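You operate a simulated robot arm through the tools that you are given. There is no shell and no other tool.

You run a simulated robot arm. Do the job below in one go: nothing can be reset, and whatever is moved stays where it is left.

Task
Mash both peeled potatoes flat in the steel basin with the masher.
Fine: masher back where it stood. Set down upright: peeled potato, masher.
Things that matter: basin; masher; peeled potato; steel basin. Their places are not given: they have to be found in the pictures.

It is judged by the outcome, as a careful person would: the job done as asked, and still so three seconds after it is handed in. It fails if anything else is knocked over, pushed out of place, dropped, spilled or broken.

Robot
A 6-joint arm with a two-finger parallel gripper, fixed in place. Base frame: the origin is on the floor under the middle of its stand, x ahead of it, y to its left, z up. Readings come in m, degrees, newtons and seconds.
With the tool pointing down near the work surface it reaches from about 0.36 to 0.86 m from the base axis. Its first joint turns from -115.0 to 115.0 degrees. Payload 3.43 kg.
Tool frame: the origin (TCP) lies between the finger pads and is the grasp point; the fingertips stand 0.034 m ahead of it; z points along the fingers, y is the line along which they close. The gripper opens to 0.128 m. The fingers are 0.024 m wide and 0.012 m thick; the gripper's body (0.048 by 0.13 m) begins 0.096 m behind the TCP.
Orientation is told as [roll, pitch, yaw] about the base's x, y, z axes, in that order, counted from this pose: with the fingers straight down and closing along the base's y, the tool's x points along the base's -x, its y along +y and its z along -z.

Tools
- The arm moves only by the tool play_rows. Its argument "rows" is a list of rows, each an object (a shift or turn left out is 0, a gripper value left out holds the last) with "delta_pos": the shift along the tool's x, y, z in units of 25 mm (1.0 is 25 mm), a list of three; "turn": the turn, a rotation vector about the tool's x, y, z in units of 4 degrees (1.0 is 4 degrees), a list of three; "claw": the opening, from 0 (shut) to 1 (fully open). In form: [{"delta_pos": [tx, ty, tz], "turn": [rx, ry, rz], "claw": claw}, ...]. A call has 1 to 20 rows; each row shifts and turns the commanded pose from where the row before left it, along the tool's axes as they then stand. A call with a number of a shift or a turn outside -1 to 1 is refused whole. A row lasts 0.2 s, in which the tool goes at most 0.05 m and 8.6 degrees; a call with a longer step from one row to the next is refused whole, and so is a gripper value outside its range. A pose out of reach is approached as far as the arm can. The call stops where the force on the tool passes 60 N (or 10 N more than at its start, if that is more) or the arm is blocked; 0.2 s more then pass. Each finger travels about 0.108 m/s and halts on what it meets, pressing with about 27 N; the grip force reading is that of the motor and also rises with nothing between the fingers. The clock runs only during rows and for 0.2 s after the last one: add rows that do not move to give the fingers time. It gives the time, the measured TCP pose, the force on the tool (base axes), the opening and the grip force at its end, in the units of the frame above (readings bear some noise), with the torque about the TCP (base axes, N m) and any sound that the robot's microphone picked up.
- Cameras (640 x 400 px; columns grow to the right, rows downward): "scene" is fixed at [0.2208, 0.6518, 1.5606]; the picture's right is [-0.62, -0.78, 0.00], its down [-0.54, 0.43, -0.73] and it looks along [0.57, -0.45, -0.69] (base axes); focal length 322 px, centre (320, 200). "wrist" rides on the gripper at [0.076, -0.011, -0.16] in the tool frame; the picture's right is [0.15, 0.99, 0.00], its down [-0.88, 0.13, -0.46] and it looks along [-0.45, 0.07, 0.89] (tool axes); focal length 234 px, centre (320, 200).
- get_image(camera): a new picture of that camera. No time passes.
- slide_trunk(by): moves the trunk up (or, below 0, down) by that many m; the arm rides with it, the base frame stays. It gives what a move gives, with no picture.
- point_at(camera, pixels): there is no depth. For up to 12 entries [column, row, z] of the newest picture of that camera ("zoom" is the newest enlarged one), the place [x, y] in the base frame at which the ray of that pixel passes the height z, good to about 0.002 m. No time passes.
- enlarge(camera, box): a new picture of the part [left, top, right, bottom] of that camera's present view, enlarged. No time passes.
- close_job(): hands the job in; it is judged then, once.

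Leave the gripper open and the arm clear of the work at the hand-in unless told otherwise.

The tools are called after "Emit:" as a command line: name --argument value ..., lists and objects as JSON in quotes. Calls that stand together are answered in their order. play_rows: Moves the arm, as the interface text tells. Its arguments: {"type":"object","properties":{"rows":{"type":"array"}},"required":["rows"]} The other tools are called the same way: slide_trunk (by) moves the trunk up or down; get_image (camera) takes a picture; point_at (camera, pixels) gives the place at which the rays of pixels pass given heights; enlarge (camera, box) takes an enlarged picture of a part of a camera's view; close_job () hands the job in.

At the start:

```text
time: 0.0
eef_pos: [0.5476, 0.1486, 1.2692]
tool_rot: [0.0, 0.0, 0.0]
contact_force: [0.2, -0.1, -0.5]
torque: [0.01, 0.01, -0.02]
width: 0.128
finger_force: 0.0
trunk travel left (down, up): [-0.675, 0.115]
```

scene: 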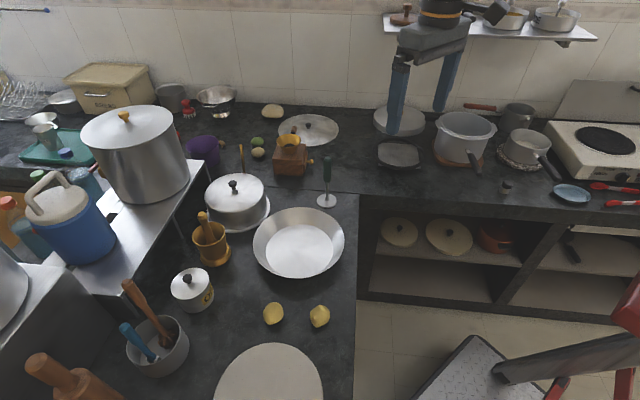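
wrist: 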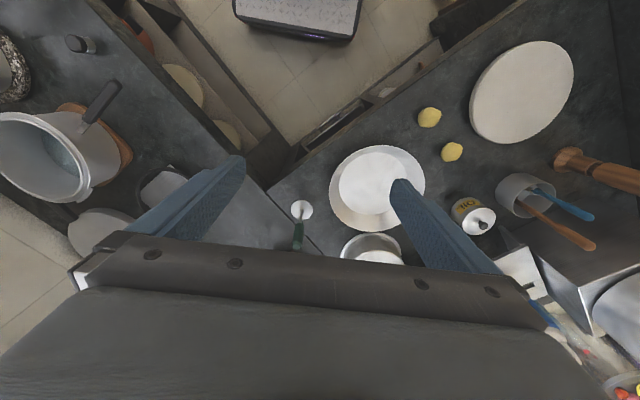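

I see a steel basin near (298,243) in the scene picture, two yellow lumps at (273,313) and (320,316) that may be the potatoes, and a green-handled upright tool at (327,185) that may be the masher. I'll enlarge these parts to make sure.

Emit:
enlarge --camera "scene" --box '[230, 140, 390, 240]'

Emit:
enlarge --camera "scene" --box '[220, 200, 380, 340]'

Emit:
enlarge --camera "wrist" --box '[260, 80, 500, 260]'

```text
4.00 times, centred on (310, 190) of scene
```

zoom: 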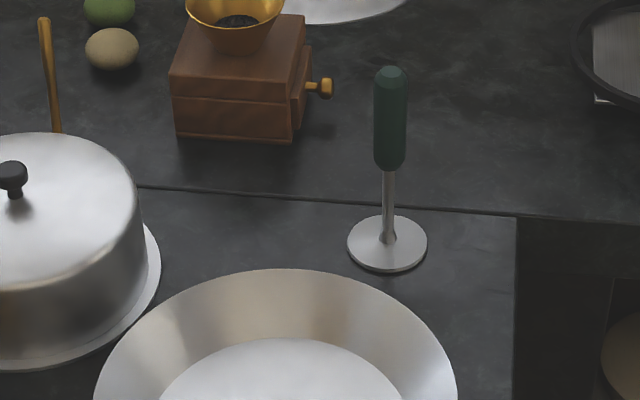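

```text
2.86 times, centred on (300, 270) of scene
```

zoom: 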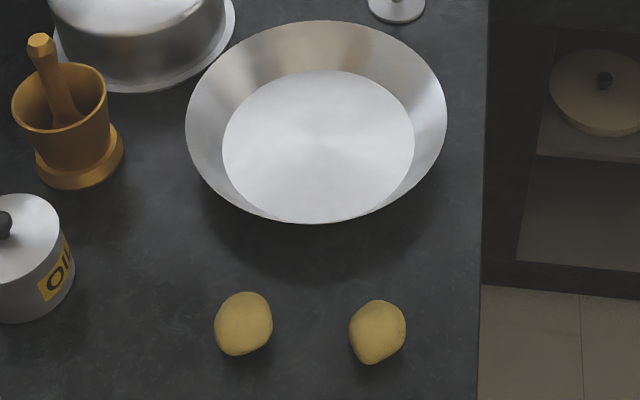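

```text
2.22 times, centred on (380, 170) of wrist
```

zoom: 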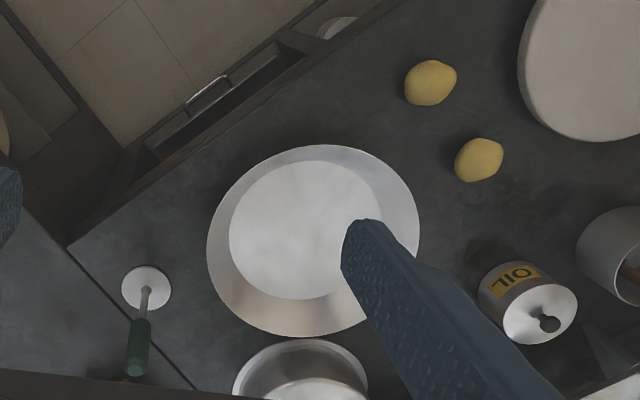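

The yellow lumps are the peeled potatoes, and the green-handled tool on a disc is the masher. I need the counter height, so I'll compare rays from both cameras at several heights. For the masher disc centre I use scene (326,201) and wrist (302,210). For the lumps I use scene (273,313), (320,316) and wrist (452,152), (430,117).

Emit:
point_at --camera "scene" --pixels '[[326.5, 200.5, 0.4], [326.5, 200.5, 0.6], [326.5, 200.5, 0.8], [326.5, 200.5, 0.9], [273, 313, 0.4], [273, 313, 0.6], [273, 313, 0.8], [273, 313, 0.9], [320, 316, 0.6], [320, 316, 0.8], [320, 316, 0.9]]'

Emit:
point_at --camera "wrist" --pixels '[[302, 209.5, 0.4], [302, 209.5, 0.6], [302, 209.5, 0.8], [302, 209.5, 0.9], [452, 152, 0.4], [452, 152, 0.6], [452, 152, 0.8], [452, 152, 0.9], [430, 117, 0.6], [430, 117, 0.8], [430, 117, 0.9]]'

```text
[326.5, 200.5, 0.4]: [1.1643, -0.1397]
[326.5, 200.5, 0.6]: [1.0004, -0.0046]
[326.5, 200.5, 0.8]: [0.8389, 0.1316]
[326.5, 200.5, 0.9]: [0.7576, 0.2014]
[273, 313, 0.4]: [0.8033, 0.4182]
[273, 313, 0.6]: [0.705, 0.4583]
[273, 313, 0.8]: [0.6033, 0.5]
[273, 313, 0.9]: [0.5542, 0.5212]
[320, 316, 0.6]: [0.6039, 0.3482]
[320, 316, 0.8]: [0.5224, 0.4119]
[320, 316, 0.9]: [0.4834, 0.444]
```

```text
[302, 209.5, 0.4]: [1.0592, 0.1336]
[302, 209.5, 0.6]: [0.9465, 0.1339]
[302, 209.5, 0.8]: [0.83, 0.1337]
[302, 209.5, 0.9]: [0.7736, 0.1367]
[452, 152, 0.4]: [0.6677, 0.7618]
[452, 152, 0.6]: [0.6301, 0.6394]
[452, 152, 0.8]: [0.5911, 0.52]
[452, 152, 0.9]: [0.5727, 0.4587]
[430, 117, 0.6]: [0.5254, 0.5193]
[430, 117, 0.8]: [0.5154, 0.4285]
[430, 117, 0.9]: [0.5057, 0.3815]
```

The two views agree on a counter height of about z=0.80. That puts the masher at about (0.833,0.134) and the potatoes at about (0.59,0.506) and (0.514,0.42). Next I'll locate the basin floor and rim, the counter edge and the nearby objects.

Emit:
point_at --camera "scene" --pixels '[[299, 251, 0.805], [298.5, 242, 0.86], [253, 243, 0.86], [344, 243, 0.86], [298, 208, 0.86], [298, 278, 0.86], [265, 251, 0.805], [333, 251, 0.805], [357, 250, 0.8], [354, 390, 0.8], [358, 195, 0.8]]'

Emit:
point_at --camera "wrist" --pixels '[[375, 181, 0.805], [377, 188, 0.86], [339, 200, 0.86], [424, 180, 0.86], [388, 145, 0.86], [363, 229, 0.86], [302, 209.5, 0.8], [302, 209.5, 0.81]]'

Emit:
enlarge --camera "scene" --box '[300, 150, 360, 215]'

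```text
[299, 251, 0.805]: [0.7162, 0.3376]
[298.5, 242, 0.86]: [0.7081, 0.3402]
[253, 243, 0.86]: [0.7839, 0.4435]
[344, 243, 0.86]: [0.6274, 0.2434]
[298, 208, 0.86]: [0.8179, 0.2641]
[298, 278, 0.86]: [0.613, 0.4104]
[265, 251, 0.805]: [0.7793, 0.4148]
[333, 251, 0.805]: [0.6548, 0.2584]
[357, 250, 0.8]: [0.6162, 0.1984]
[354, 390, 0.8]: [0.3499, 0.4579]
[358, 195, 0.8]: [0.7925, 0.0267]
```

```text
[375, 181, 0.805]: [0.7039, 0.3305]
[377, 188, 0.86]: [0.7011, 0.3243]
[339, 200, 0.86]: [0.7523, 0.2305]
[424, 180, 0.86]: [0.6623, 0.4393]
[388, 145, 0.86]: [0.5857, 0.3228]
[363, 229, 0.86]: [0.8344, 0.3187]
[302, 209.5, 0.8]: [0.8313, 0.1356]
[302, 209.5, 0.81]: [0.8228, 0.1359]
```

```text
6.15 times, centred on (330, 182) of scene
```

zoom: 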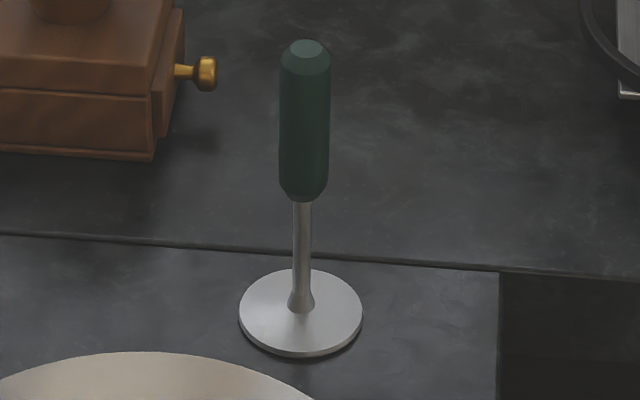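

The basin centre is at about (0.71,0.335), with a floor about 0.2 m across and a rim about 0.26 m across. The gripper is over open floor in front of the counter, clear of everything. I'll lower the trunk 0.25 m so the TCP comes to about z=1.02.

Emit:
slide_trunk --by -0.25

```text
time: 2.6
eef_pos: [0.5491, 0.1486, 1.0188]
tool_rot: [0.0, 0.0, -0.1]
contact_force: [0.2, 0.2, 0.7]
torque: [0.01, -0.01, -0.01]
width: 0.1279
finger_force: 0.1
trunk travel left (down, up): [-0.425, 0.365]
```

The TCP is at z=1.02 with no contact. I'll now move along +y to hover near the nearer potato at about (0.514,0.42), staying at z≈1.0, and then look with the wrist camera.

Emit:
play_rows --rows '[{"delta_pos": [0.15, 1, 0]}, {"delta_pos": [0.15, 1, 0]}, {"delta_pos": [0.15, 1, 0]}, {"delta_pos": [0.15, 1, 0]}, {"delta_pos": [0.15, 1, 0]}, {"delta_pos": [0.15, 1, 0]}, {"delta_pos": [0.15, 1, 0]}, {"delta_pos": [0.15, 1, 0]}, {"delta_pos": [0.15, 1, 0]}, {"delta_pos": [0.05, 1, 0]}, {}, {}]'

Emit:
get_image --camera "wrist"

Emit:
get_image --camera "scene"

```text
time: 5.2
eef_pos: [0.5124, 0.3985, 1.0198]
tool_rot: [0.1, 0.1, 0.0]
contact_force: [-0.1, 0.3, 0.1]
torque: [-0.02, -0.02, -0.01]
width: 0.128
finger_force: 0.1
trunk travel left (down, up): [-0.425, 0.365]
```

```text
taken
```

wrist: 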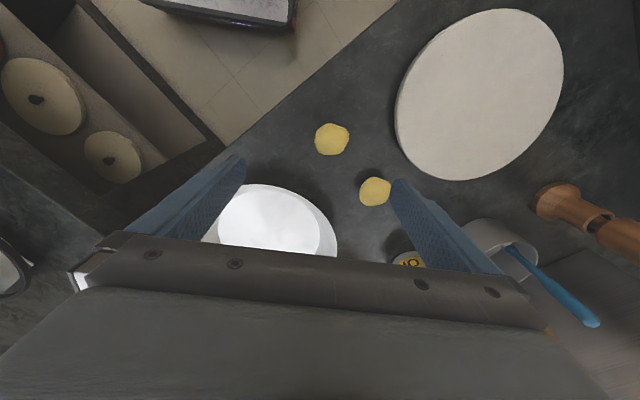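

```text
taken
```

scene: 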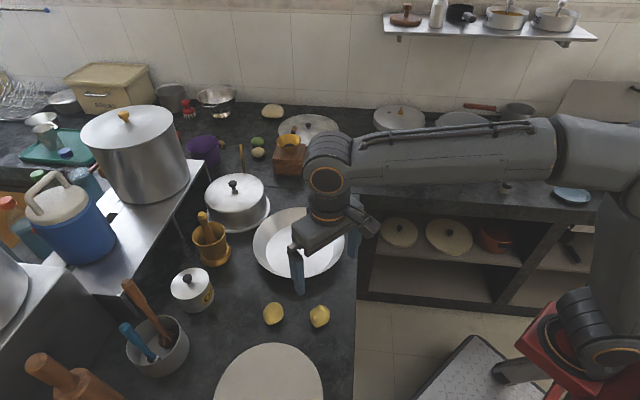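

In the wrist picture the potatoes are at (332,140) and (375,191). I'll read their places near z=0.82 and enlarge both to see their long axes.

Emit:
point_at --camera "wrist" --pixels '[[332, 140, 0.81], [332, 140, 0.825], [375, 191, 0.81], [375, 191, 0.825], [332, 156, 0.8], [332, 123, 0.82], [315, 140, 0.82], [349, 140, 0.82], [375, 206, 0.8], [375, 177, 0.82], [359, 191, 0.82], [391, 191, 0.82]]'

Emit:
point_at --camera "scene" --pixels '[[273, 313, 0.81], [273, 313, 0.825], [320, 316, 0.81], [320, 316, 0.825]]'

Emit:
enlarge --camera "wrist" --box '[300, 105, 420, 225]'

Emit:
enlarge --camera "scene" --box '[240, 290, 350, 345]'

```text
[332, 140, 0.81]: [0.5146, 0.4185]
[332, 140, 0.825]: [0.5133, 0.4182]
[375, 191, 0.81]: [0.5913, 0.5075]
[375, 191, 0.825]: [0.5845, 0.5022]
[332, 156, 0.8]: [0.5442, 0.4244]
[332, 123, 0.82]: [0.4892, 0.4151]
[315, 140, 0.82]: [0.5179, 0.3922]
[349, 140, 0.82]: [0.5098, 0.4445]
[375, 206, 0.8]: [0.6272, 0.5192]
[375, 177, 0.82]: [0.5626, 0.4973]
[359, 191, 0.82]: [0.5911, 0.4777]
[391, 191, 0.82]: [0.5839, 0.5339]
```

```text
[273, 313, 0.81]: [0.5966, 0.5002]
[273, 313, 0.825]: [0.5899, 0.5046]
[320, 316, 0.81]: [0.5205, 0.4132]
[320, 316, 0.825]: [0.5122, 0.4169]
```

```text
3.33 times, centred on (360, 165) of wrist
```

zoom: 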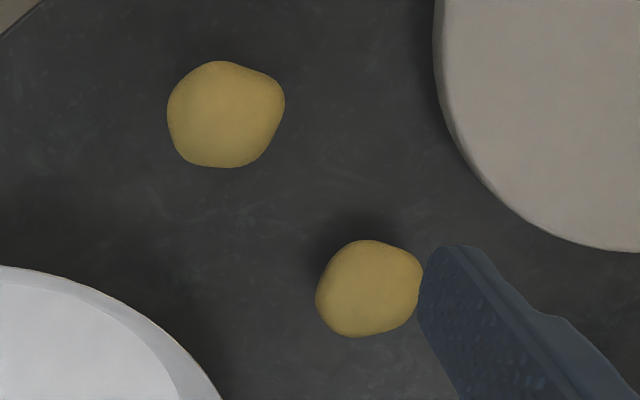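

```text
5.82 times, centred on (295, 318) of scene
```

zoom: 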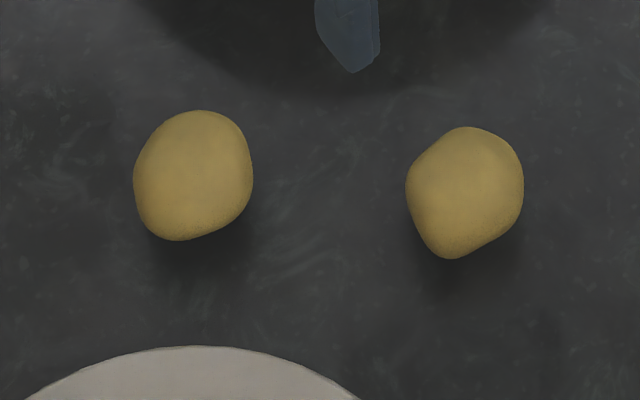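

The views agree: potato A is at about (0.5125,0.418) and potato B at about (0.588,0.504). Each is about 5 cm wide with its centre near z≈0.823. I'll centre over A and go down with the fingers open to TCP z≈0.843, which leaves the tips just above the counter.

Emit:
play_rows --rows '[{"delta_pos": [0, 0.78, 0], "claw": 0.85}, {"delta_pos": [0, 0, 0.9]}, {"delta_pos": [0, 0, 0.9]}, {"delta_pos": [0, 0, 0.9]}, {"delta_pos": [0, 0, 0.9]}, {"delta_pos": [0, 0, 0.9]}, {"delta_pos": [0, 0, 0.9]}, {"delta_pos": [0, 0, 0.8]}, {"delta_pos": [0, 0, 0.5]}, {"delta_pos": [0, 0, 0.35]}, {}, {}]'

Emit:
get_image --camera "wrist"

Emit:
get_image --camera "scene"

```text
time: 7.8
eef_pos: [0.5125, 0.4174, 0.8424]
tool_rot: [-0.1, -0.1, 0.1]
contact_force: [0.0, -0.2, 0.2]
torque: [0.01, -0.02, -0.01]
width: 0.1089
finger_force: 0.2
trunk travel left (down, up): [-0.425, 0.365]
```

```text
taken
```

wrist: 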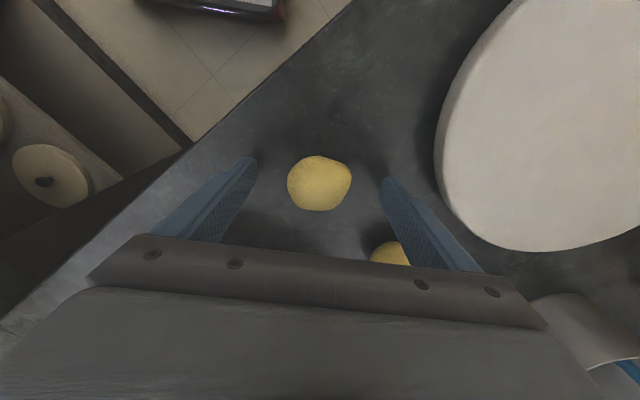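

```text
taken
```

scene: 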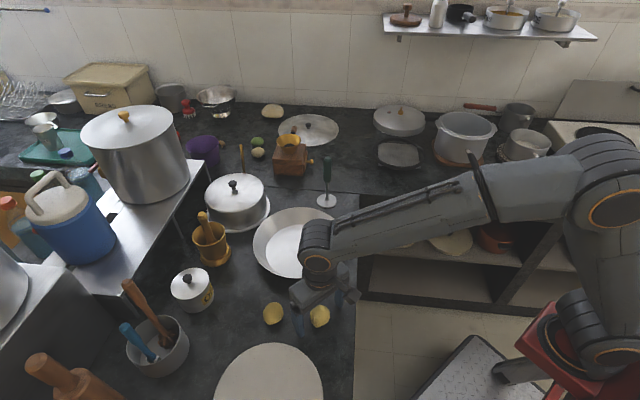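

Potato A sits centred between the fingers at wrist (320,183), right at the predicted TCP spot, and there is no contact force. I'll close on it.

Emit:
play_rows --rows '[{"claw": 0.6}, {"claw": 0.0}, {}, {}, {}, {}]'

Emit:
get_image --camera "wrist"

```text
time: 9.2
eef_pos: [0.5115, 0.418, 0.8418]
tool_rot: [-0.1, 0.0, 0.0]
contact_force: [-0.2, -1.0, 0.1]
torque: [-0.04, 0.03, 0.02]
width: 0.0471
finger_force: 26.8
trunk travel left (down, up): [-0.425, 0.365]
```

```text
taken
```

wrist: 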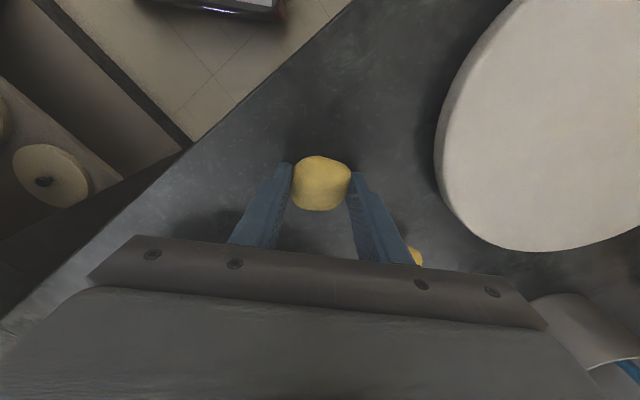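

Potato A is held at 0.047 m opening with 27 N. I'll lift it straight up about 0.11 m, then carry it towards the basin and hover at about (0.664,0.335).

Emit:
play_rows --rows '[{"delta_pos": [0, 0, -0.5]}, {"delta_pos": [0, 0, -0.8]}, {"delta_pos": [0, 0, -0.8]}, {"delta_pos": [0, 0, -0.8]}, {"delta_pos": [0, 0, -0.8]}, {"delta_pos": [0, 0, -0.8]}, {"delta_pos": [-0.87, -0.474, 0]}, {"delta_pos": [-0.87, -0.474, 0]}, {"delta_pos": [-0.87, -0.474, 0]}, {"delta_pos": [-0.87, -0.474, 0]}, {"delta_pos": [-0.87, -0.474, 0]}, {"delta_pos": [-0.87, -0.474, 0]}, {"delta_pos": [-0.87, -0.474, 0]}, {}, {}]'

Emit:
get_image --camera "wrist"

Emit:
get_image --camera "scene"

```text
time: 12.4
eef_pos: [0.6654, 0.3345, 0.9546]
tool_rot: [0.0, 0.0, 0.0]
contact_force: [-0.7, -0.1, -1.9]
torque: [0.03, 0.03, -0.04]
width: 0.0469
finger_force: 27.2
trunk travel left (down, up): [-0.425, 0.365]
```

```text
taken
```

wrist: 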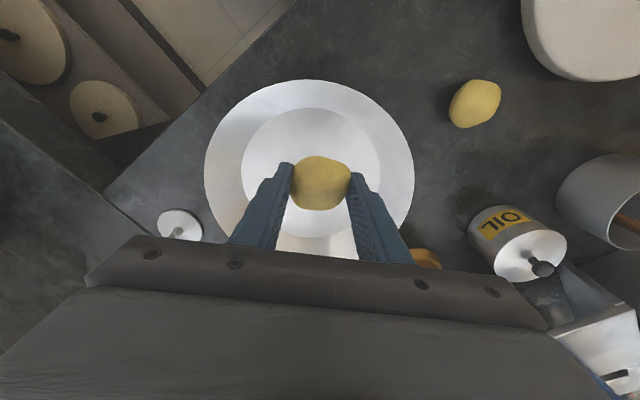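

```text
taken
```

scene: 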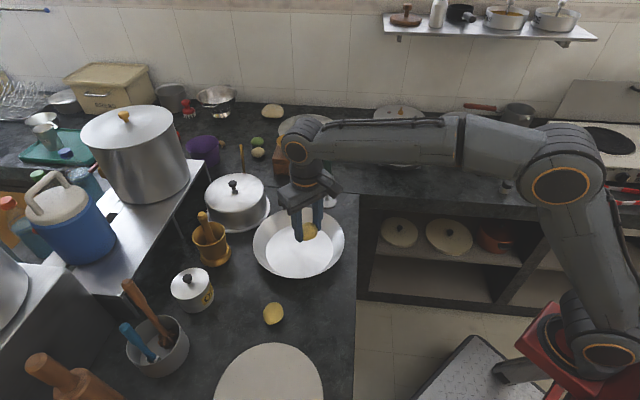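

The potato is held over the basin. In the wrist picture the basin floor runs from column 241 to 380 with its top at row 107, and the rim spans columns 204–414 with its top at row 80. I'll measure from these.

Emit:
point_at --camera "wrist" --pixels '[[241, 172, 0.803], [380, 172, 0.803], [310, 107, 0.803], [310, 237, 0.803], [204, 170, 0.86], [414, 170, 0.86], [307, 80, 0.86], [307, 80, 0.85], [204, 170, 0.85], [414, 170, 0.85], [180, 224, 0.805]]'

Emit:
enlarge --camera "wrist" --box '[190, 60, 430, 280]'

Emit:
enlarge --camera "scene" --box '[240, 180, 360, 290]'

```text
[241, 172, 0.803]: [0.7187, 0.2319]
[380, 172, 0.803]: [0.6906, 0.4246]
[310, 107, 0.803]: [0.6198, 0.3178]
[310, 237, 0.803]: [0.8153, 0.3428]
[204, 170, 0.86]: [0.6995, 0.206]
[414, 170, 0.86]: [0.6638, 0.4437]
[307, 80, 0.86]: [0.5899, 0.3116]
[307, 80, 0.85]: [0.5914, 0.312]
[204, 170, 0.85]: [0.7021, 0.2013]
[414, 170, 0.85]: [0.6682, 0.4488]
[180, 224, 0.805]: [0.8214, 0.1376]
```

```text
1.82 times, centred on (310, 170) of wrist
```

zoom: 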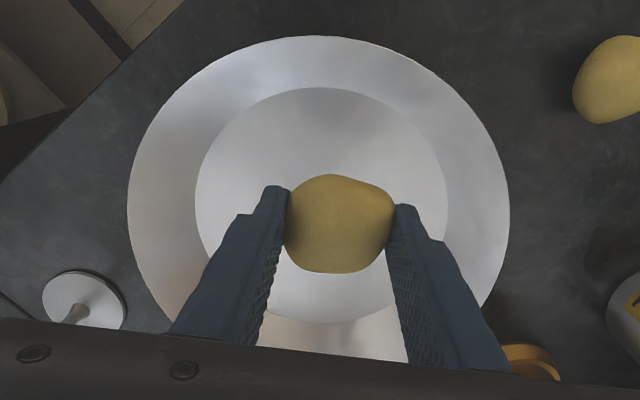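

```text
3.64 times, centred on (300, 235) of scene
```

zoom: 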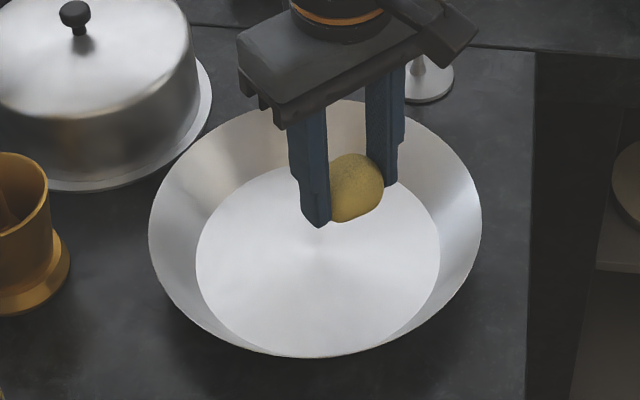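

The basin floor centre is about (0.714,0.332) with a radius of about 0.097. Potato A will go at (0.666,0.333), leaving room for B at about (0.757,0.332). I'll lower it to TCP z≈0.855 first, then continue in small steps while watching the force.

Emit:
play_rows --rows '[{"delta_pos": [0, 0, 0.9]}, {"delta_pos": [0, 0, 0.9]}, {"delta_pos": [0, 0, 0.9]}, {"delta_pos": [0, 0, 0.8]}, {"delta_pos": [0, 0, 0.5]}, {}, {}]'

Emit:
play_rows --rows '[{"delta_pos": [0, 0, 0.12]}, {}]'

Emit:
play_rows --rows '[{"delta_pos": [0, 0, 0.08]}, {}]'

Emit:
play_rows --rows '[{"delta_pos": [0, 0, 0.08]}, {}]'

```text
time: 14.0
eef_pos: [0.664, 0.3352, 0.857]
tool_rot: [-0.1, 0.1, 0.0]
contact_force: [-0.7, 0.4, -1.7]
torque: [0.01, 0.02, 0.02]
width: 0.047
finger_force: 26.7
trunk travel left (down, up): [-0.425, 0.365]
```

```text
time: 14.6
eef_pos: [0.6645, 0.334, 0.8531]
tool_rot: [0.0, -0.1, 0.0]
contact_force: [0.0, 0.8, -3.0]
torque: [-0.02, 0.03, 0.0]
width: 0.047
finger_force: 26.9
trunk travel left (down, up): [-0.425, 0.365]
```

```text
time: 15.2
eef_pos: [0.6651, 0.3357, 0.8498]
tool_rot: [0.0, 0.1, 0.0]
contact_force: [0.6, -1.1, -2.4]
torque: [-0.03, -0.01, -0.03]
width: 0.0468
finger_force: 27.1
trunk travel left (down, up): [-0.425, 0.365]
```

```text
time: 15.8
eef_pos: [0.665, 0.3362, 0.8478]
tool_rot: [-0.1, 0.0, 0.0]
contact_force: [0.4, 0.2, -1.4]
torque: [0.04, 0.03, 0.03]
width: 0.0469
finger_force: 26.9
trunk travel left (down, up): [-0.425, 0.365]
```

There's no contact yet; the force of about -2 N is only the potato's weight. I'll keep lowering in 1–2 mm steps.

Emit:
play_rows --rows '[{"delta_pos": [0, 0, 0.06]}, {}]'

Emit:
play_rows --rows '[{"delta_pos": [0, 0, 0.05]}, {}]'

Emit:
play_rows --rows '[{"delta_pos": [0, 0, 0.04]}, {}]'

```text
time: 16.4
eef_pos: [0.6641, 0.3348, 0.8467]
tool_rot: [0.1, -0.1, 0.0]
contact_force: [0.1, -0.1, -2.3]
torque: [0.0, -0.02, 0.02]
width: 0.0466
finger_force: 27.2
trunk travel left (down, up): [-0.425, 0.365]
```

```text
time: 17.0
eef_pos: [0.6653, 0.3361, 0.8464]
tool_rot: [0.1, 0.0, 0.0]
contact_force: [0.8, -0.6, 2.8]
torque: [-0.07, 0.02, 0.04]
width: 0.0469
finger_force: 27.1
trunk travel left (down, up): [-0.425, 0.365]
```

```text
time: 17.6
eef_pos: [0.6649, 0.3353, 0.8461]
tool_rot: [0.0, -0.1, -0.1]
contact_force: [-0.7, -1.9, 12.8]
torque: [-0.18, 0.22, -0.03]
width: 0.0471
finger_force: 27.5
trunk travel left (down, up): [-0.425, 0.365]
```

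The potato touched the basin floor at TCP z≈0.8463 (+12.8 N). I'll back off 1 mm to ease the load, open the fingers moderately, then lift straight out.

Emit:
play_rows --rows '[{"delta_pos": [0, 0, -0.04]}, {}, {"claw": 0.45}, {"claw": 0.58}, {}, {}]'

Emit:
get_image --camera "wrist"

```text
time: 19.0
eef_pos: [0.6635, 0.3355, 0.8443]
tool_rot: [0.0, -0.1, 0.1]
contact_force: [-0.4, 0.8, 0.0]
torque: [0.01, 0.0, 0.01]
width: 0.0742
finger_force: 0.0
trunk travel left (down, up): [-0.425, 0.365]
```

```text
taken
```

wrist: 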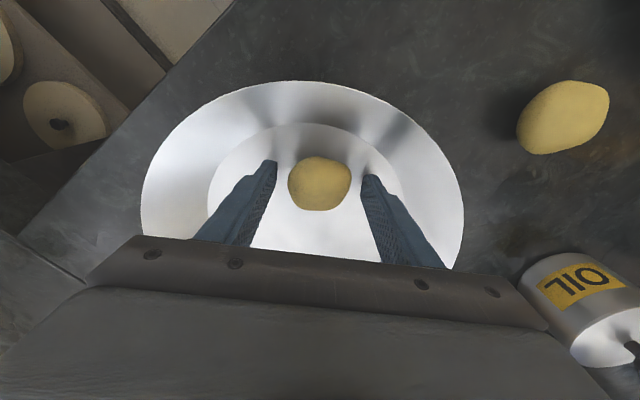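

Potato A is resting on the basin floor, free of the fingers. I'll lift straight up, then travel to above potato B at about (0.588,0.504).

Emit:
play_rows --rows '[{"delta_pos": [0, 0, -0.6]}, {"delta_pos": [0, 0, -0.9]}, {"delta_pos": [0, 0, -0.9]}, {"delta_pos": [0, 0, -0.9]}, {"delta_pos": [0, 0, -0.9]}, {"delta_pos": [0, 0, -0.3]}, {"delta_pos": [0.377, 0.842, 0], "claw": 0.85}, {"delta_pos": [0.377, 0.842, 0]}, {"delta_pos": [0.377, 0.842, 0]}, {"delta_pos": [0.377, 0.842, 0]}, {"delta_pos": [0.377, 0.842, 0]}, {"delta_pos": [0.377, 0.842, 0]}, {"delta_pos": [0.377, 0.842, 0]}, {"delta_pos": [0.377, 0.842, 0]}, {}, {}]'

Emit:
get_image --camera "wrist"

Emit:
get_image --camera "scene"

```text
time: 22.4
eef_pos: [0.5889, 0.504, 0.9555]
tool_rot: [0.0, 0.1, 0.0]
contact_force: [-0.1, 0.4, 0.9]
torque: [-0.01, -0.01, 0.01]
width: 0.1089
finger_force: 0.0
trunk travel left (down, up): [-0.425, 0.365]
```

```text
taken
```

wrist: 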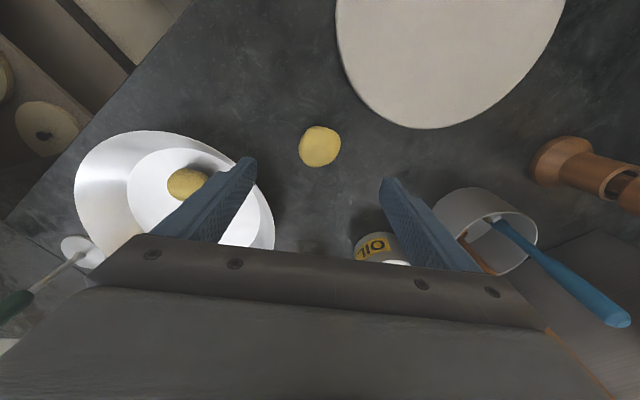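

```text
taken
```

scene: 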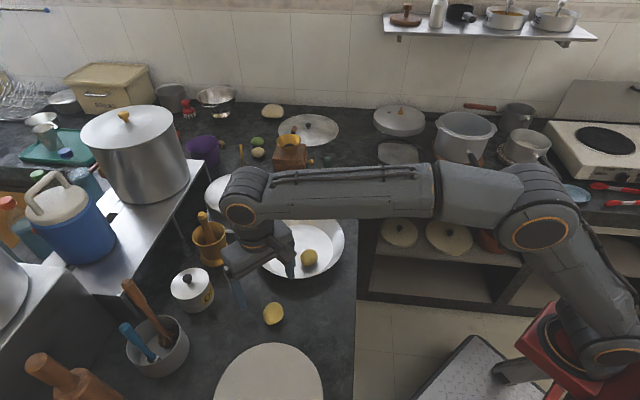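

Potato B is at wrist (319,146). I'll check its place and the oil jar's clearance before going down.

Emit:
point_at --camera "wrist" --pixels '[[319.5, 146, 0.823], [299, 146, 0.82], [340, 146, 0.82], [319, 126, 0.82], [319, 167, 0.805], [355, 250, 0.84], [375, 234, 0.85]]'

Emit:
point_at --camera "scene" --pixels '[[193, 312, 0.8], [213, 296, 0.82], [273, 313, 0.823], [309.5, 258, 0.828]]'

```text
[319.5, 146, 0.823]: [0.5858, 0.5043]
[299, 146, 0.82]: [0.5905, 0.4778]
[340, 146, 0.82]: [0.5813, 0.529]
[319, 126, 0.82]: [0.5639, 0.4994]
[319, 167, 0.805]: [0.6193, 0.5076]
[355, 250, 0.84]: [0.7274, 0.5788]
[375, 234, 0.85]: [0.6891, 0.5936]
```

```text
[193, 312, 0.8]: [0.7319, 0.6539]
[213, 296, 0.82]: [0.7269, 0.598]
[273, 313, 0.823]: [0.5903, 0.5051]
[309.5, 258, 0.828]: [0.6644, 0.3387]
```

Potato B is at (0.588,0.504), directly under the tool, and the oil jar is 0.1 m away. I'll descend to z≈0.842.

Emit:
play_rows --rows '[{"delta_pos": [0, 0, 0.9]}, {"delta_pos": [0, 0, 0.9]}, {"delta_pos": [0, 0, 0.9]}, {"delta_pos": [0, 0, 0.9]}, {"delta_pos": [0, 0, 0.5]}, {"delta_pos": [0, 0, 0.44]}, {}, {}]'

Emit:
get_image --camera "wrist"

```text
time: 24.2
eef_pos: [0.5896, 0.5049, 0.8463]
tool_rot: [0.0, 0.0, -0.1]
contact_force: [-0.3, 0.0, -0.3]
torque: [-0.02, -0.02, -0.01]
width: 0.1089
finger_force: 0.1
trunk travel left (down, up): [-0.425, 0.365]
```

```text
taken
```

wrist: 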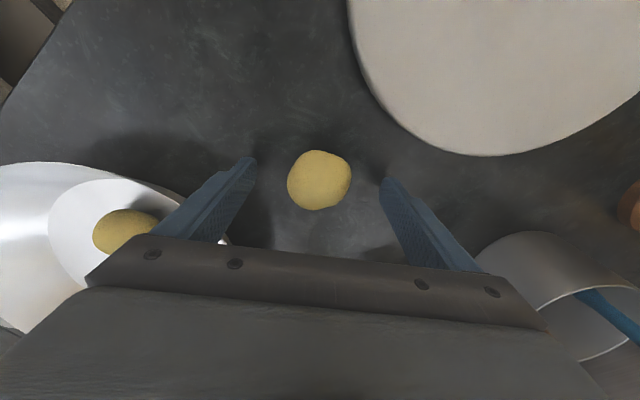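

Potato B is centred between the fingers at wrist (319,180). I'll lower 3 mm more and close on it.

Emit:
play_rows --rows '[{"delta_pos": [0, 0, 0.12]}, {}, {"claw": 0.6}, {"claw": 0.0}, {}, {}, {}, {}]'

Emit:
get_image --camera "wrist"

```text
time: 26.0
eef_pos: [0.5902, 0.5045, 0.842]
tool_rot: [0.1, -0.1, -0.1]
contact_force: [-0.3, -1.4, 0.2]
torque: [-0.05, -0.04, 0.0]
width: 0.0465
finger_force: 26.8
trunk travel left (down, up): [-0.425, 0.365]
```

```text
taken
```

wrist: 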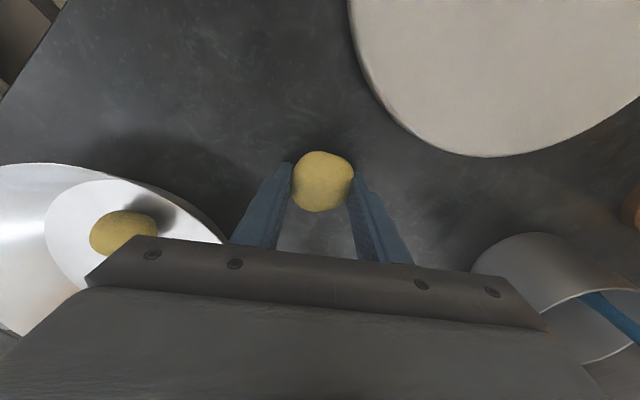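

Potato B is held at 0.0465 m. I'll lift it and hover near the basin, first checking the covered pot's clearance at scene (265,200) and (268,215).

Emit:
play_rows --rows '[{"delta_pos": [0, 0, -0.5]}, {"delta_pos": [0, 0, -0.9]}, {"delta_pos": [0, 0, -0.9]}, {"delta_pos": [0, 0, -0.9]}, {"delta_pos": [0, 0, -0.9]}, {"delta_pos": [0, 0, -0.9]}, {}]'

Emit:
point_at --camera "scene" --pixels '[[265, 195, 0.9], [265, 205, 0.88], [269, 215, 0.8], [240, 236, 0.8], [234, 181, 0.95], [234, 181, 1.0], [212, 225, 0.9], [203, 213, 0.93]]'

```text
time: 27.6
eef_pos: [0.5914, 0.5023, 0.9663]
tool_rot: [0.1, 0.0, 0.0]
contact_force: [-0.4, 0.7, -2.1]
torque: [0.0, 0.03, 0.0]
width: 0.046
finger_force: 26.8
trunk travel left (down, up): [-0.425, 0.365]
```

```text
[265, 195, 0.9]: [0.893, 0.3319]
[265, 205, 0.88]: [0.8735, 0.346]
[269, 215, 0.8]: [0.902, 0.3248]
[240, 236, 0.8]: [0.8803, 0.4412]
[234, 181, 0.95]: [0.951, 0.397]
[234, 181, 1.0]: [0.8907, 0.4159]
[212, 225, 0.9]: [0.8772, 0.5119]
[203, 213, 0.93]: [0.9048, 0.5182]
```

The pot's nearest edge is at about x=0.875, so there's plenty of room at x=0.757. I'll carry B over the basin's far side.

Emit:
play_rows --rows '[{"delta_pos": [-0.8325, -0.86, 0]}, {"delta_pos": [-0.8325, -0.86, 0]}, {"delta_pos": [-0.8325, -0.86, 0]}, {"delta_pos": [-0.8325, -0.86, 0]}, {"delta_pos": [-0.8325, -0.86, 0]}, {"delta_pos": [-0.8325, -0.86, 0]}, {"delta_pos": [-0.8325, -0.86, 0]}, {"delta_pos": [-0.8325, -0.86, 0]}, {}, {}]'

Emit:
get_image --camera "wrist"

Emit:
get_image --camera "scene"

```text
time: 29.8
eef_pos: [0.7563, 0.3315, 0.9658]
tool_rot: [0.0, 0.0, 0.2]
contact_force: [-0.6, -0.6, -1.9]
torque: [-0.01, 0.02, -0.04]
width: 0.0465
finger_force: 26.8
trunk travel left (down, up): [-0.425, 0.365]
```

```text
taken
```

wrist: 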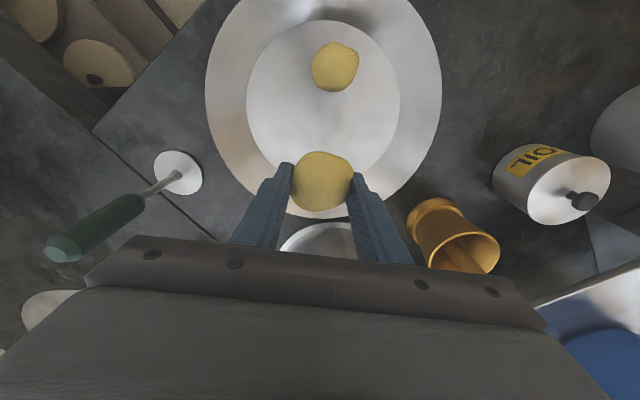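

```text
taken
```

scene: 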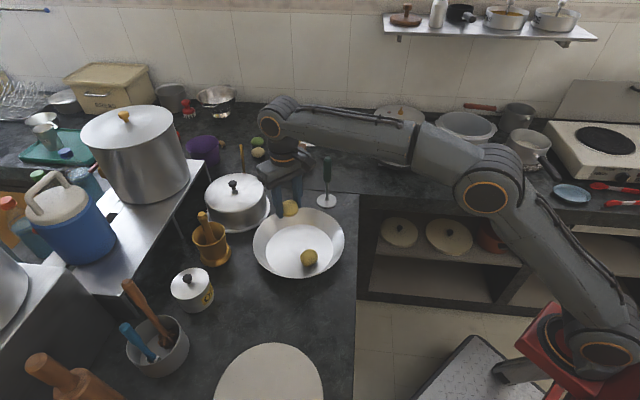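

I'll verify the basin floor from this viewpoint: edges at columns 247 and 400, top at row 20, potato A at (335,66). I'll also read the masher disc at (178,172).

Emit:
point_at --camera "wrist" --pixels '[[247, 98, 0.8045], [400, 98, 0.8045], [322, 20, 0.8045], [335, 66, 0.828], [178, 172, 0.806], [154, 170, 0.805], [203, 174, 0.805], [178, 150, 0.805], [180, 195, 0.805], [62, 250, 0.98]]'

Emit:
enlarge --camera "wrist" --box '[190, 0, 450, 240]'

Emit:
enlarge --camera "wrist" --box '[30, 130, 230, 280]'

```text
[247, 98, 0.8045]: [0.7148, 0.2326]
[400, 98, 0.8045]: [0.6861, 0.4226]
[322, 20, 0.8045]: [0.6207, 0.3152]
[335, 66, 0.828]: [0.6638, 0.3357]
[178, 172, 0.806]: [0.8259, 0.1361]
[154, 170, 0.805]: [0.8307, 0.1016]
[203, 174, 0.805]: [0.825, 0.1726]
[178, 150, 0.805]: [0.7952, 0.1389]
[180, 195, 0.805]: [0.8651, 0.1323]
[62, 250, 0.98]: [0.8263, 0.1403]
```

```text
1.67 times, centred on (320, 120) of wrist
```

zoom: 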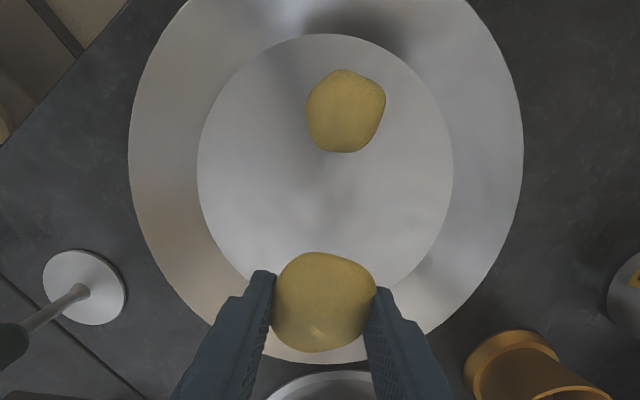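

```text
2.67 times, centred on (130, 205) of wrist
```

zoom: 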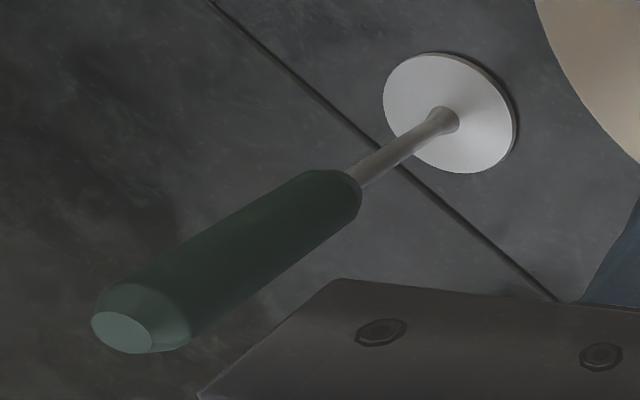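

The basin centre is confirmed at about (0.716,0.33), and the masher stands at about (0.829,0.137). I'll lower B to just above the floor, then take small steps to contact.

Emit:
play_rows --rows '[{"delta_pos": [-0.08, 0, 0.9]}, {"delta_pos": [0, 0, 0.9]}, {"delta_pos": [0, 0, 0.9]}, {"delta_pos": [0, 0, 0.9]}, {"delta_pos": [0, 0, 0.6]}, {"delta_pos": [0, 0, 0.3]}, {}, {}]'

Emit:
play_rows --rows '[{"delta_pos": [0, 0, 0.08]}, {}]'

Emit:
play_rows --rows '[{"delta_pos": [0, 0, 0.05]}, {}]'

```text
time: 31.6
eef_pos: [0.7588, 0.3349, 0.8549]
tool_rot: [-0.1, -0.1, 0.0]
contact_force: [-0.5, 0.2, -1.0]
torque: [-0.02, -0.01, 0.03]
width: 0.0462
finger_force: 27.3
trunk travel left (down, up): [-0.425, 0.365]
```

```text
time: 32.2
eef_pos: [0.7597, 0.3335, 0.8532]
tool_rot: [0.0, 0.1, 0.0]
contact_force: [0.5, 0.1, -1.8]
torque: [-0.03, 0.01, -0.03]
width: 0.0462
finger_force: 26.8
trunk travel left (down, up): [-0.425, 0.365]
```

```text
time: 32.8
eef_pos: [0.7593, 0.3329, 0.851]
tool_rot: [0.0, 0.0, 0.0]
contact_force: [0.1, -0.4, -3.0]
torque: [-0.01, -0.01, -0.01]
width: 0.046
finger_force: 26.8
trunk travel left (down, up): [-0.425, 0.365]
```

Still no contact. I'll continue in small steps.

Emit:
play_rows --rows '[{"delta_pos": [0, 0, 0.08]}, {}]'

Emit:
play_rows --rows '[{"delta_pos": [0, 0, 0.05]}, {}]'

Emit:
play_rows --rows '[{"delta_pos": [0, 0, 0.04]}, {}]'

```text
time: 33.4
eef_pos: [0.7592, 0.3321, 0.8483]
tool_rot: [0.0, 0.0, 0.1]
contact_force: [-0.2, -0.2, -2.2]
torque: [-0.02, -0.01, -0.01]
width: 0.0461
finger_force: 27.1
trunk travel left (down, up): [-0.425, 0.365]
```

```text
time: 34.0
eef_pos: [0.7582, 0.3325, 0.8474]
tool_rot: [0.0, 0.0, 0.0]
contact_force: [-0.7, -0.6, -2.6]
torque: [0.0, 0.01, -0.02]
width: 0.0463
finger_force: 27.1
trunk travel left (down, up): [-0.425, 0.365]
```

```text
time: 34.6
eef_pos: [0.7598, 0.3321, 0.8468]
tool_rot: [0.0, 0.0, 0.0]
contact_force: [0.7, 0.5, -1.9]
torque: [-0.01, -0.01, 0.04]
width: 0.0458
finger_force: 26.6
trunk travel left (down, up): [-0.425, 0.365]
```

It should be about 1 mm from contact now. I'll take two finer steps.

Emit:
play_rows --rows '[{"delta_pos": [0, 0, 0.03]}, {}]'

Emit:
play_rows --rows '[{"delta_pos": [0, 0, 0.03]}, {}]'

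```text
time: 35.2
eef_pos: [0.759, 0.3327, 0.8465]
tool_rot: [0.0, 0.1, 0.0]
contact_force: [-0.2, 0.6, -1.8]
torque: [0.0, -0.03, -0.01]
width: 0.0458
finger_force: 27.3
trunk travel left (down, up): [-0.425, 0.365]
```

```text
time: 35.8
eef_pos: [0.7585, 0.3323, 0.8468]
tool_rot: [0.0, 0.0, 0.1]
contact_force: [-1.2, 0.9, 0.7]
torque: [0.02, -0.03, 0.04]
width: 0.0461
finger_force: 26.5
trunk travel left (down, up): [-0.425, 0.365]
```

The force went from -2 to +0.7 N, so the potato just touches the floor. I'll release and then look.

Emit:
play_rows --rows '[{"claw": 0.42}, {"claw": 0.58}, {}, {}]'

Emit:
get_image --camera "wrist"

Emit:
get_image --camera "scene"

```text
time: 36.8
eef_pos: [0.7589, 0.3328, 0.8461]
tool_rot: [0.0, 0.0, 0.1]
contact_force: [-1.0, -1.1, 0.0]
torque: [0.0, -0.02, -0.01]
width: 0.0744
finger_force: 0.1
trunk travel left (down, up): [-0.425, 0.365]
```

```text
taken
```

wrist: 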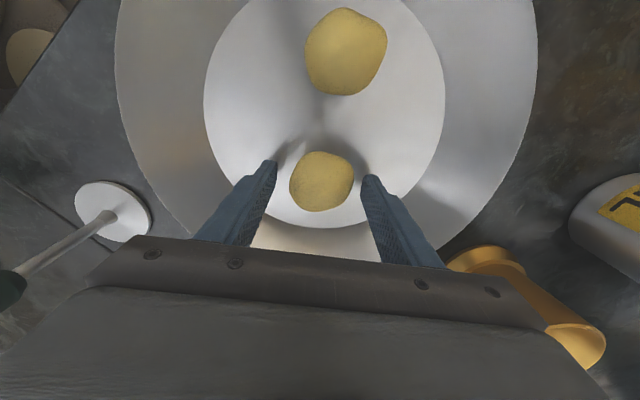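

```text
taken
```

scene: 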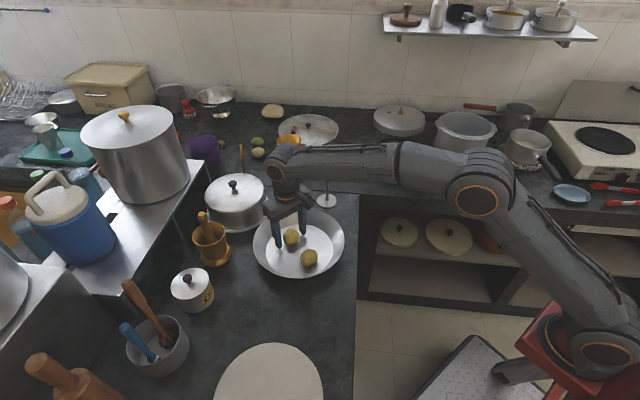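

Both potatoes sit in the basin, well apart at about (0.664,0.335) and (0.759,0.332). Next is the masher. I'll lift straight up to about z=1.09, so the tips clear the masher's top at about 0.98, and open fully.

Emit:
play_rows --rows '[{"delta_pos": [0, 0, -0.5]}, {"delta_pos": [0, 0, -0.9]}, {"delta_pos": [0, 0, -0.9]}, {"delta_pos": [0, 0, -0.9]}, {"delta_pos": [0, 0, -0.9]}, {"delta_pos": [0, 0, -0.9]}, {"delta_pos": [0, 0, -0.95]}, {"delta_pos": [0, 0, -0.95]}, {"delta_pos": [0, 0, -0.95]}, {"delta_pos": [0, 0, -0.95]}, {"delta_pos": [0, 0, -0.95], "claw": 0.8}, {}, {}]'

Emit:
get_image --camera "wrist"

Emit:
get_image --camera "scene"

```text
time: 39.6
eef_pos: [0.7488, 0.3302, 1.0831]
tool_rot: [0.1, 0.0, 0.0]
contact_force: [-0.2, -0.4, 0.5]
torque: [-0.03, 0.01, 0.0]
width: 0.1026
finger_force: 0.1
out of reach, approached as far as the arm can: row 11
trunk travel left (down, up): [-0.425, 0.365]
```

```text
taken
```

wrist: 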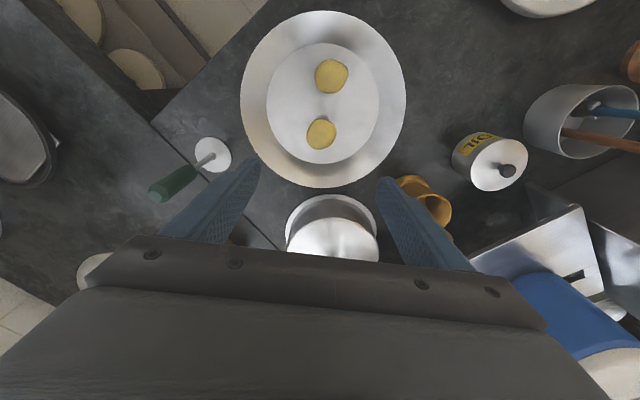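

```text
taken
```

scene: 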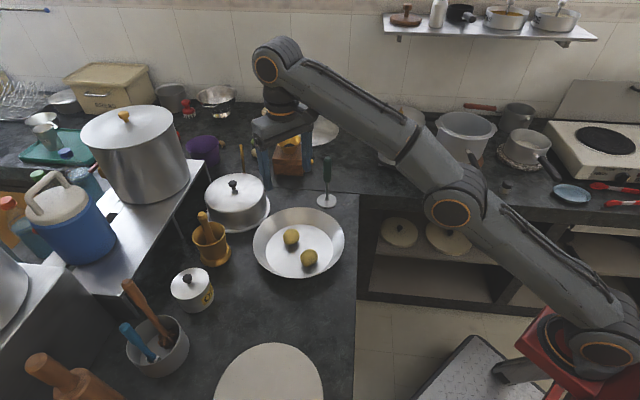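

The arm reached its limit at this height. Raising the trunk by 0.1 m gives more room to hover above the masher, and the space above is clear.

Emit:
slide_trunk --by 0.1

Emit:
enlarge --camera "wrist" --box '[100, 80, 340, 230]'

Emit:
enlarge --camera "scene" --box '[250, 140, 370, 280]'

```text
time: 40.9
eef_pos: [0.7238, 0.3291, 1.1828]
tool_rot: [0.0, 0.0, 0.0]
contact_force: [0.0, 0.8, -0.7]
torque: [0.0, 0.02, 0.0]
width: 0.1021
finger_force: 0.1
trunk travel left (down, up): [-0.525, 0.265]
```

```text
2.67 times, centred on (220, 155) of wrist
```

zoom: 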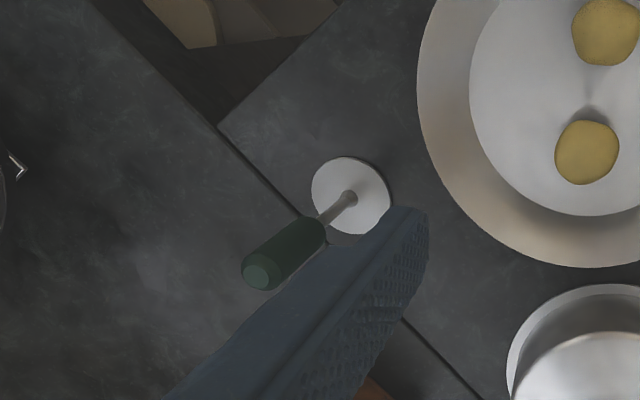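

```text
2.86 times, centred on (310, 210) of scene
```

zoom: 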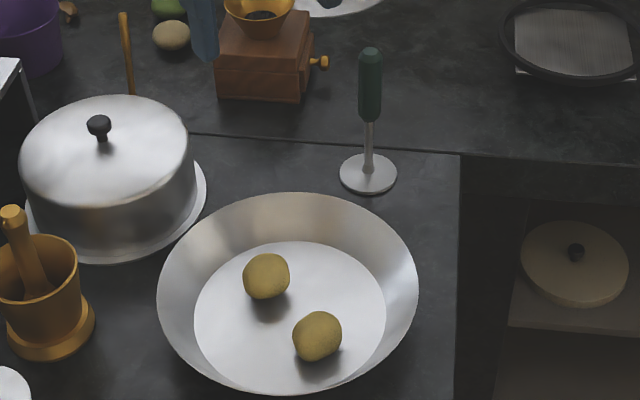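

The trunk is up and the TCP reads (0.724,0.329,1.183). I'll step down a little to see where the commanded pose stands now.

Emit:
play_rows --rows '[{"delta_pos": [0, 0, 0.8]}, {"delta_pos": [0, 0, 0.8]}, {"delta_pos": [0, 0, 0.8]}, {}, {}]'

```text
time: 42.1
eef_pos: [0.7243, 0.3282, 1.1233]
tool_rot: [0.0, 0.0, -0.1]
contact_force: [-0.3, -0.2, 0.3]
torque: [0.02, 0.01, 0.01]
width: 0.1025
finger_force: 0.0
trunk travel left (down, up): [-0.525, 0.265]
```

The pose follows cleanly. I'll move to (0.79,0.137,1.08), where the tips stay 6 cm above the masher's top, and then look at it.

Emit:
play_rows --rows '[{"delta_pos": [-0.3, -0.85, 0.2]}, {"delta_pos": [-0.3, -0.85, 0.2]}, {"delta_pos": [-0.3, -0.85, 0.2]}, {"delta_pos": [-0.3, -0.85, 0.2]}, {"delta_pos": [-0.3, -0.85, 0.2]}, {"delta_pos": [-0.3, -0.85, 0.2]}, {"delta_pos": [-0.3, -0.85, 0.2]}, {"delta_pos": [-0.3, -0.85, 0.2]}, {"delta_pos": [-0.3, -0.85, 0.1]}, {}, {}]'

Emit:
get_image --camera "wrist"

Emit:
get_image --camera "scene"

```text
time: 44.5
eef_pos: [0.7912, 0.1388, 1.0821]
tool_rot: [0.0, -0.1, 0.0]
contact_force: [0.4, 0.4, -0.3]
torque: [0.0, 0.0, 0.01]
width: 0.1023
finger_force: 0.0
trunk travel left (down, up): [-0.525, 0.265]
```

```text
taken
```

wrist: 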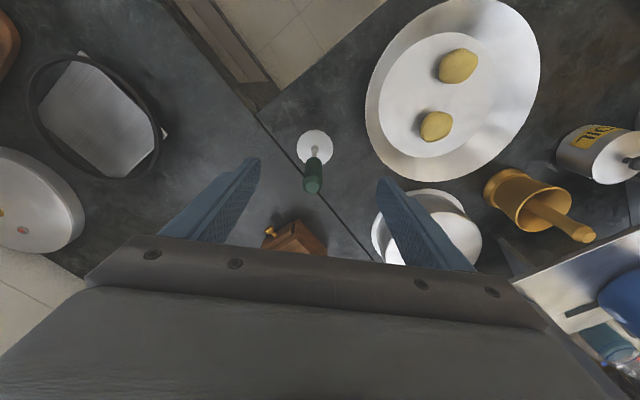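

```text
taken
```

scene: 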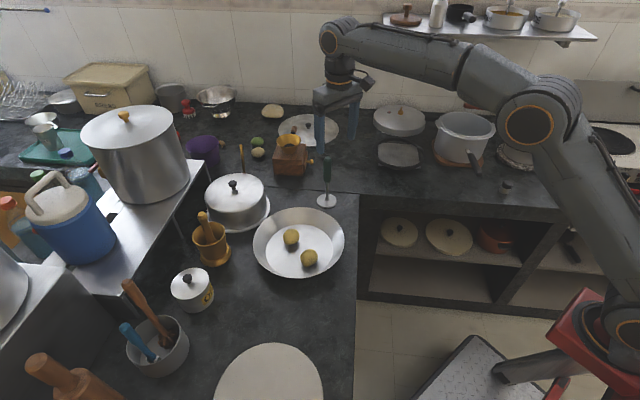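

Emit:
enlarge --camera "wrist" --box '[270, 110, 360, 210]'

Emit:
point_at --camera "wrist" --pixels '[[297, 147, 0.806], [333, 147, 0.806], [315, 130, 0.806], [315, 165, 0.806], [315, 147.5, 0.806], [313, 185, 0.97], [313, 185, 0.98]]'

```text
4.00 times, centred on (315, 160) of wrist
```

zoom: 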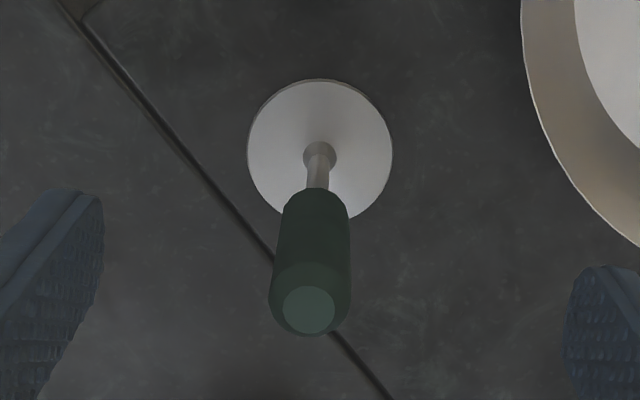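

```text
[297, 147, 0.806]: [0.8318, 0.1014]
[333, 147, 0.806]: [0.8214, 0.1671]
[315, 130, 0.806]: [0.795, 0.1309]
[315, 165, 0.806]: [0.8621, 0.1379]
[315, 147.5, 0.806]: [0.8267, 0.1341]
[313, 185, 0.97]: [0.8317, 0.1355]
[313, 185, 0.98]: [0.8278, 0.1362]
```

The masher's axis is at about (0.829,0.135), with its disc about 68 mm wide and its handle top near z≈0.98. Before going down I'll check how close the coffee grinder is, using scene (304,175), (311,161) and (290,140).

Emit:
point_at --camera "scene" --pixels '[[304, 175, 0.8], [275, 174, 0.8], [312, 161, 0.83], [312, 161, 0.85], [290, 140, 0.95], [290, 140, 0.9], [302, 160, 0.88]]'

Emit:
point_at --camera "wrist" --pixels '[[268, 232, 0.83], [295, 222, 0.87], [325, 240, 0.87]]'

```text
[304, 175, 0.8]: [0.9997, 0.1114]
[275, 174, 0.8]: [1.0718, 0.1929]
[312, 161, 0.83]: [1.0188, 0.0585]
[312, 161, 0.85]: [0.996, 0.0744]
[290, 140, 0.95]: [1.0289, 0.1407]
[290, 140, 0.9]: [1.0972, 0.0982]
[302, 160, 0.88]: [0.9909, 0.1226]
```

```text
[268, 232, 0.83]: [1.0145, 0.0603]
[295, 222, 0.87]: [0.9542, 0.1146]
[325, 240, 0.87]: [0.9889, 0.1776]
```

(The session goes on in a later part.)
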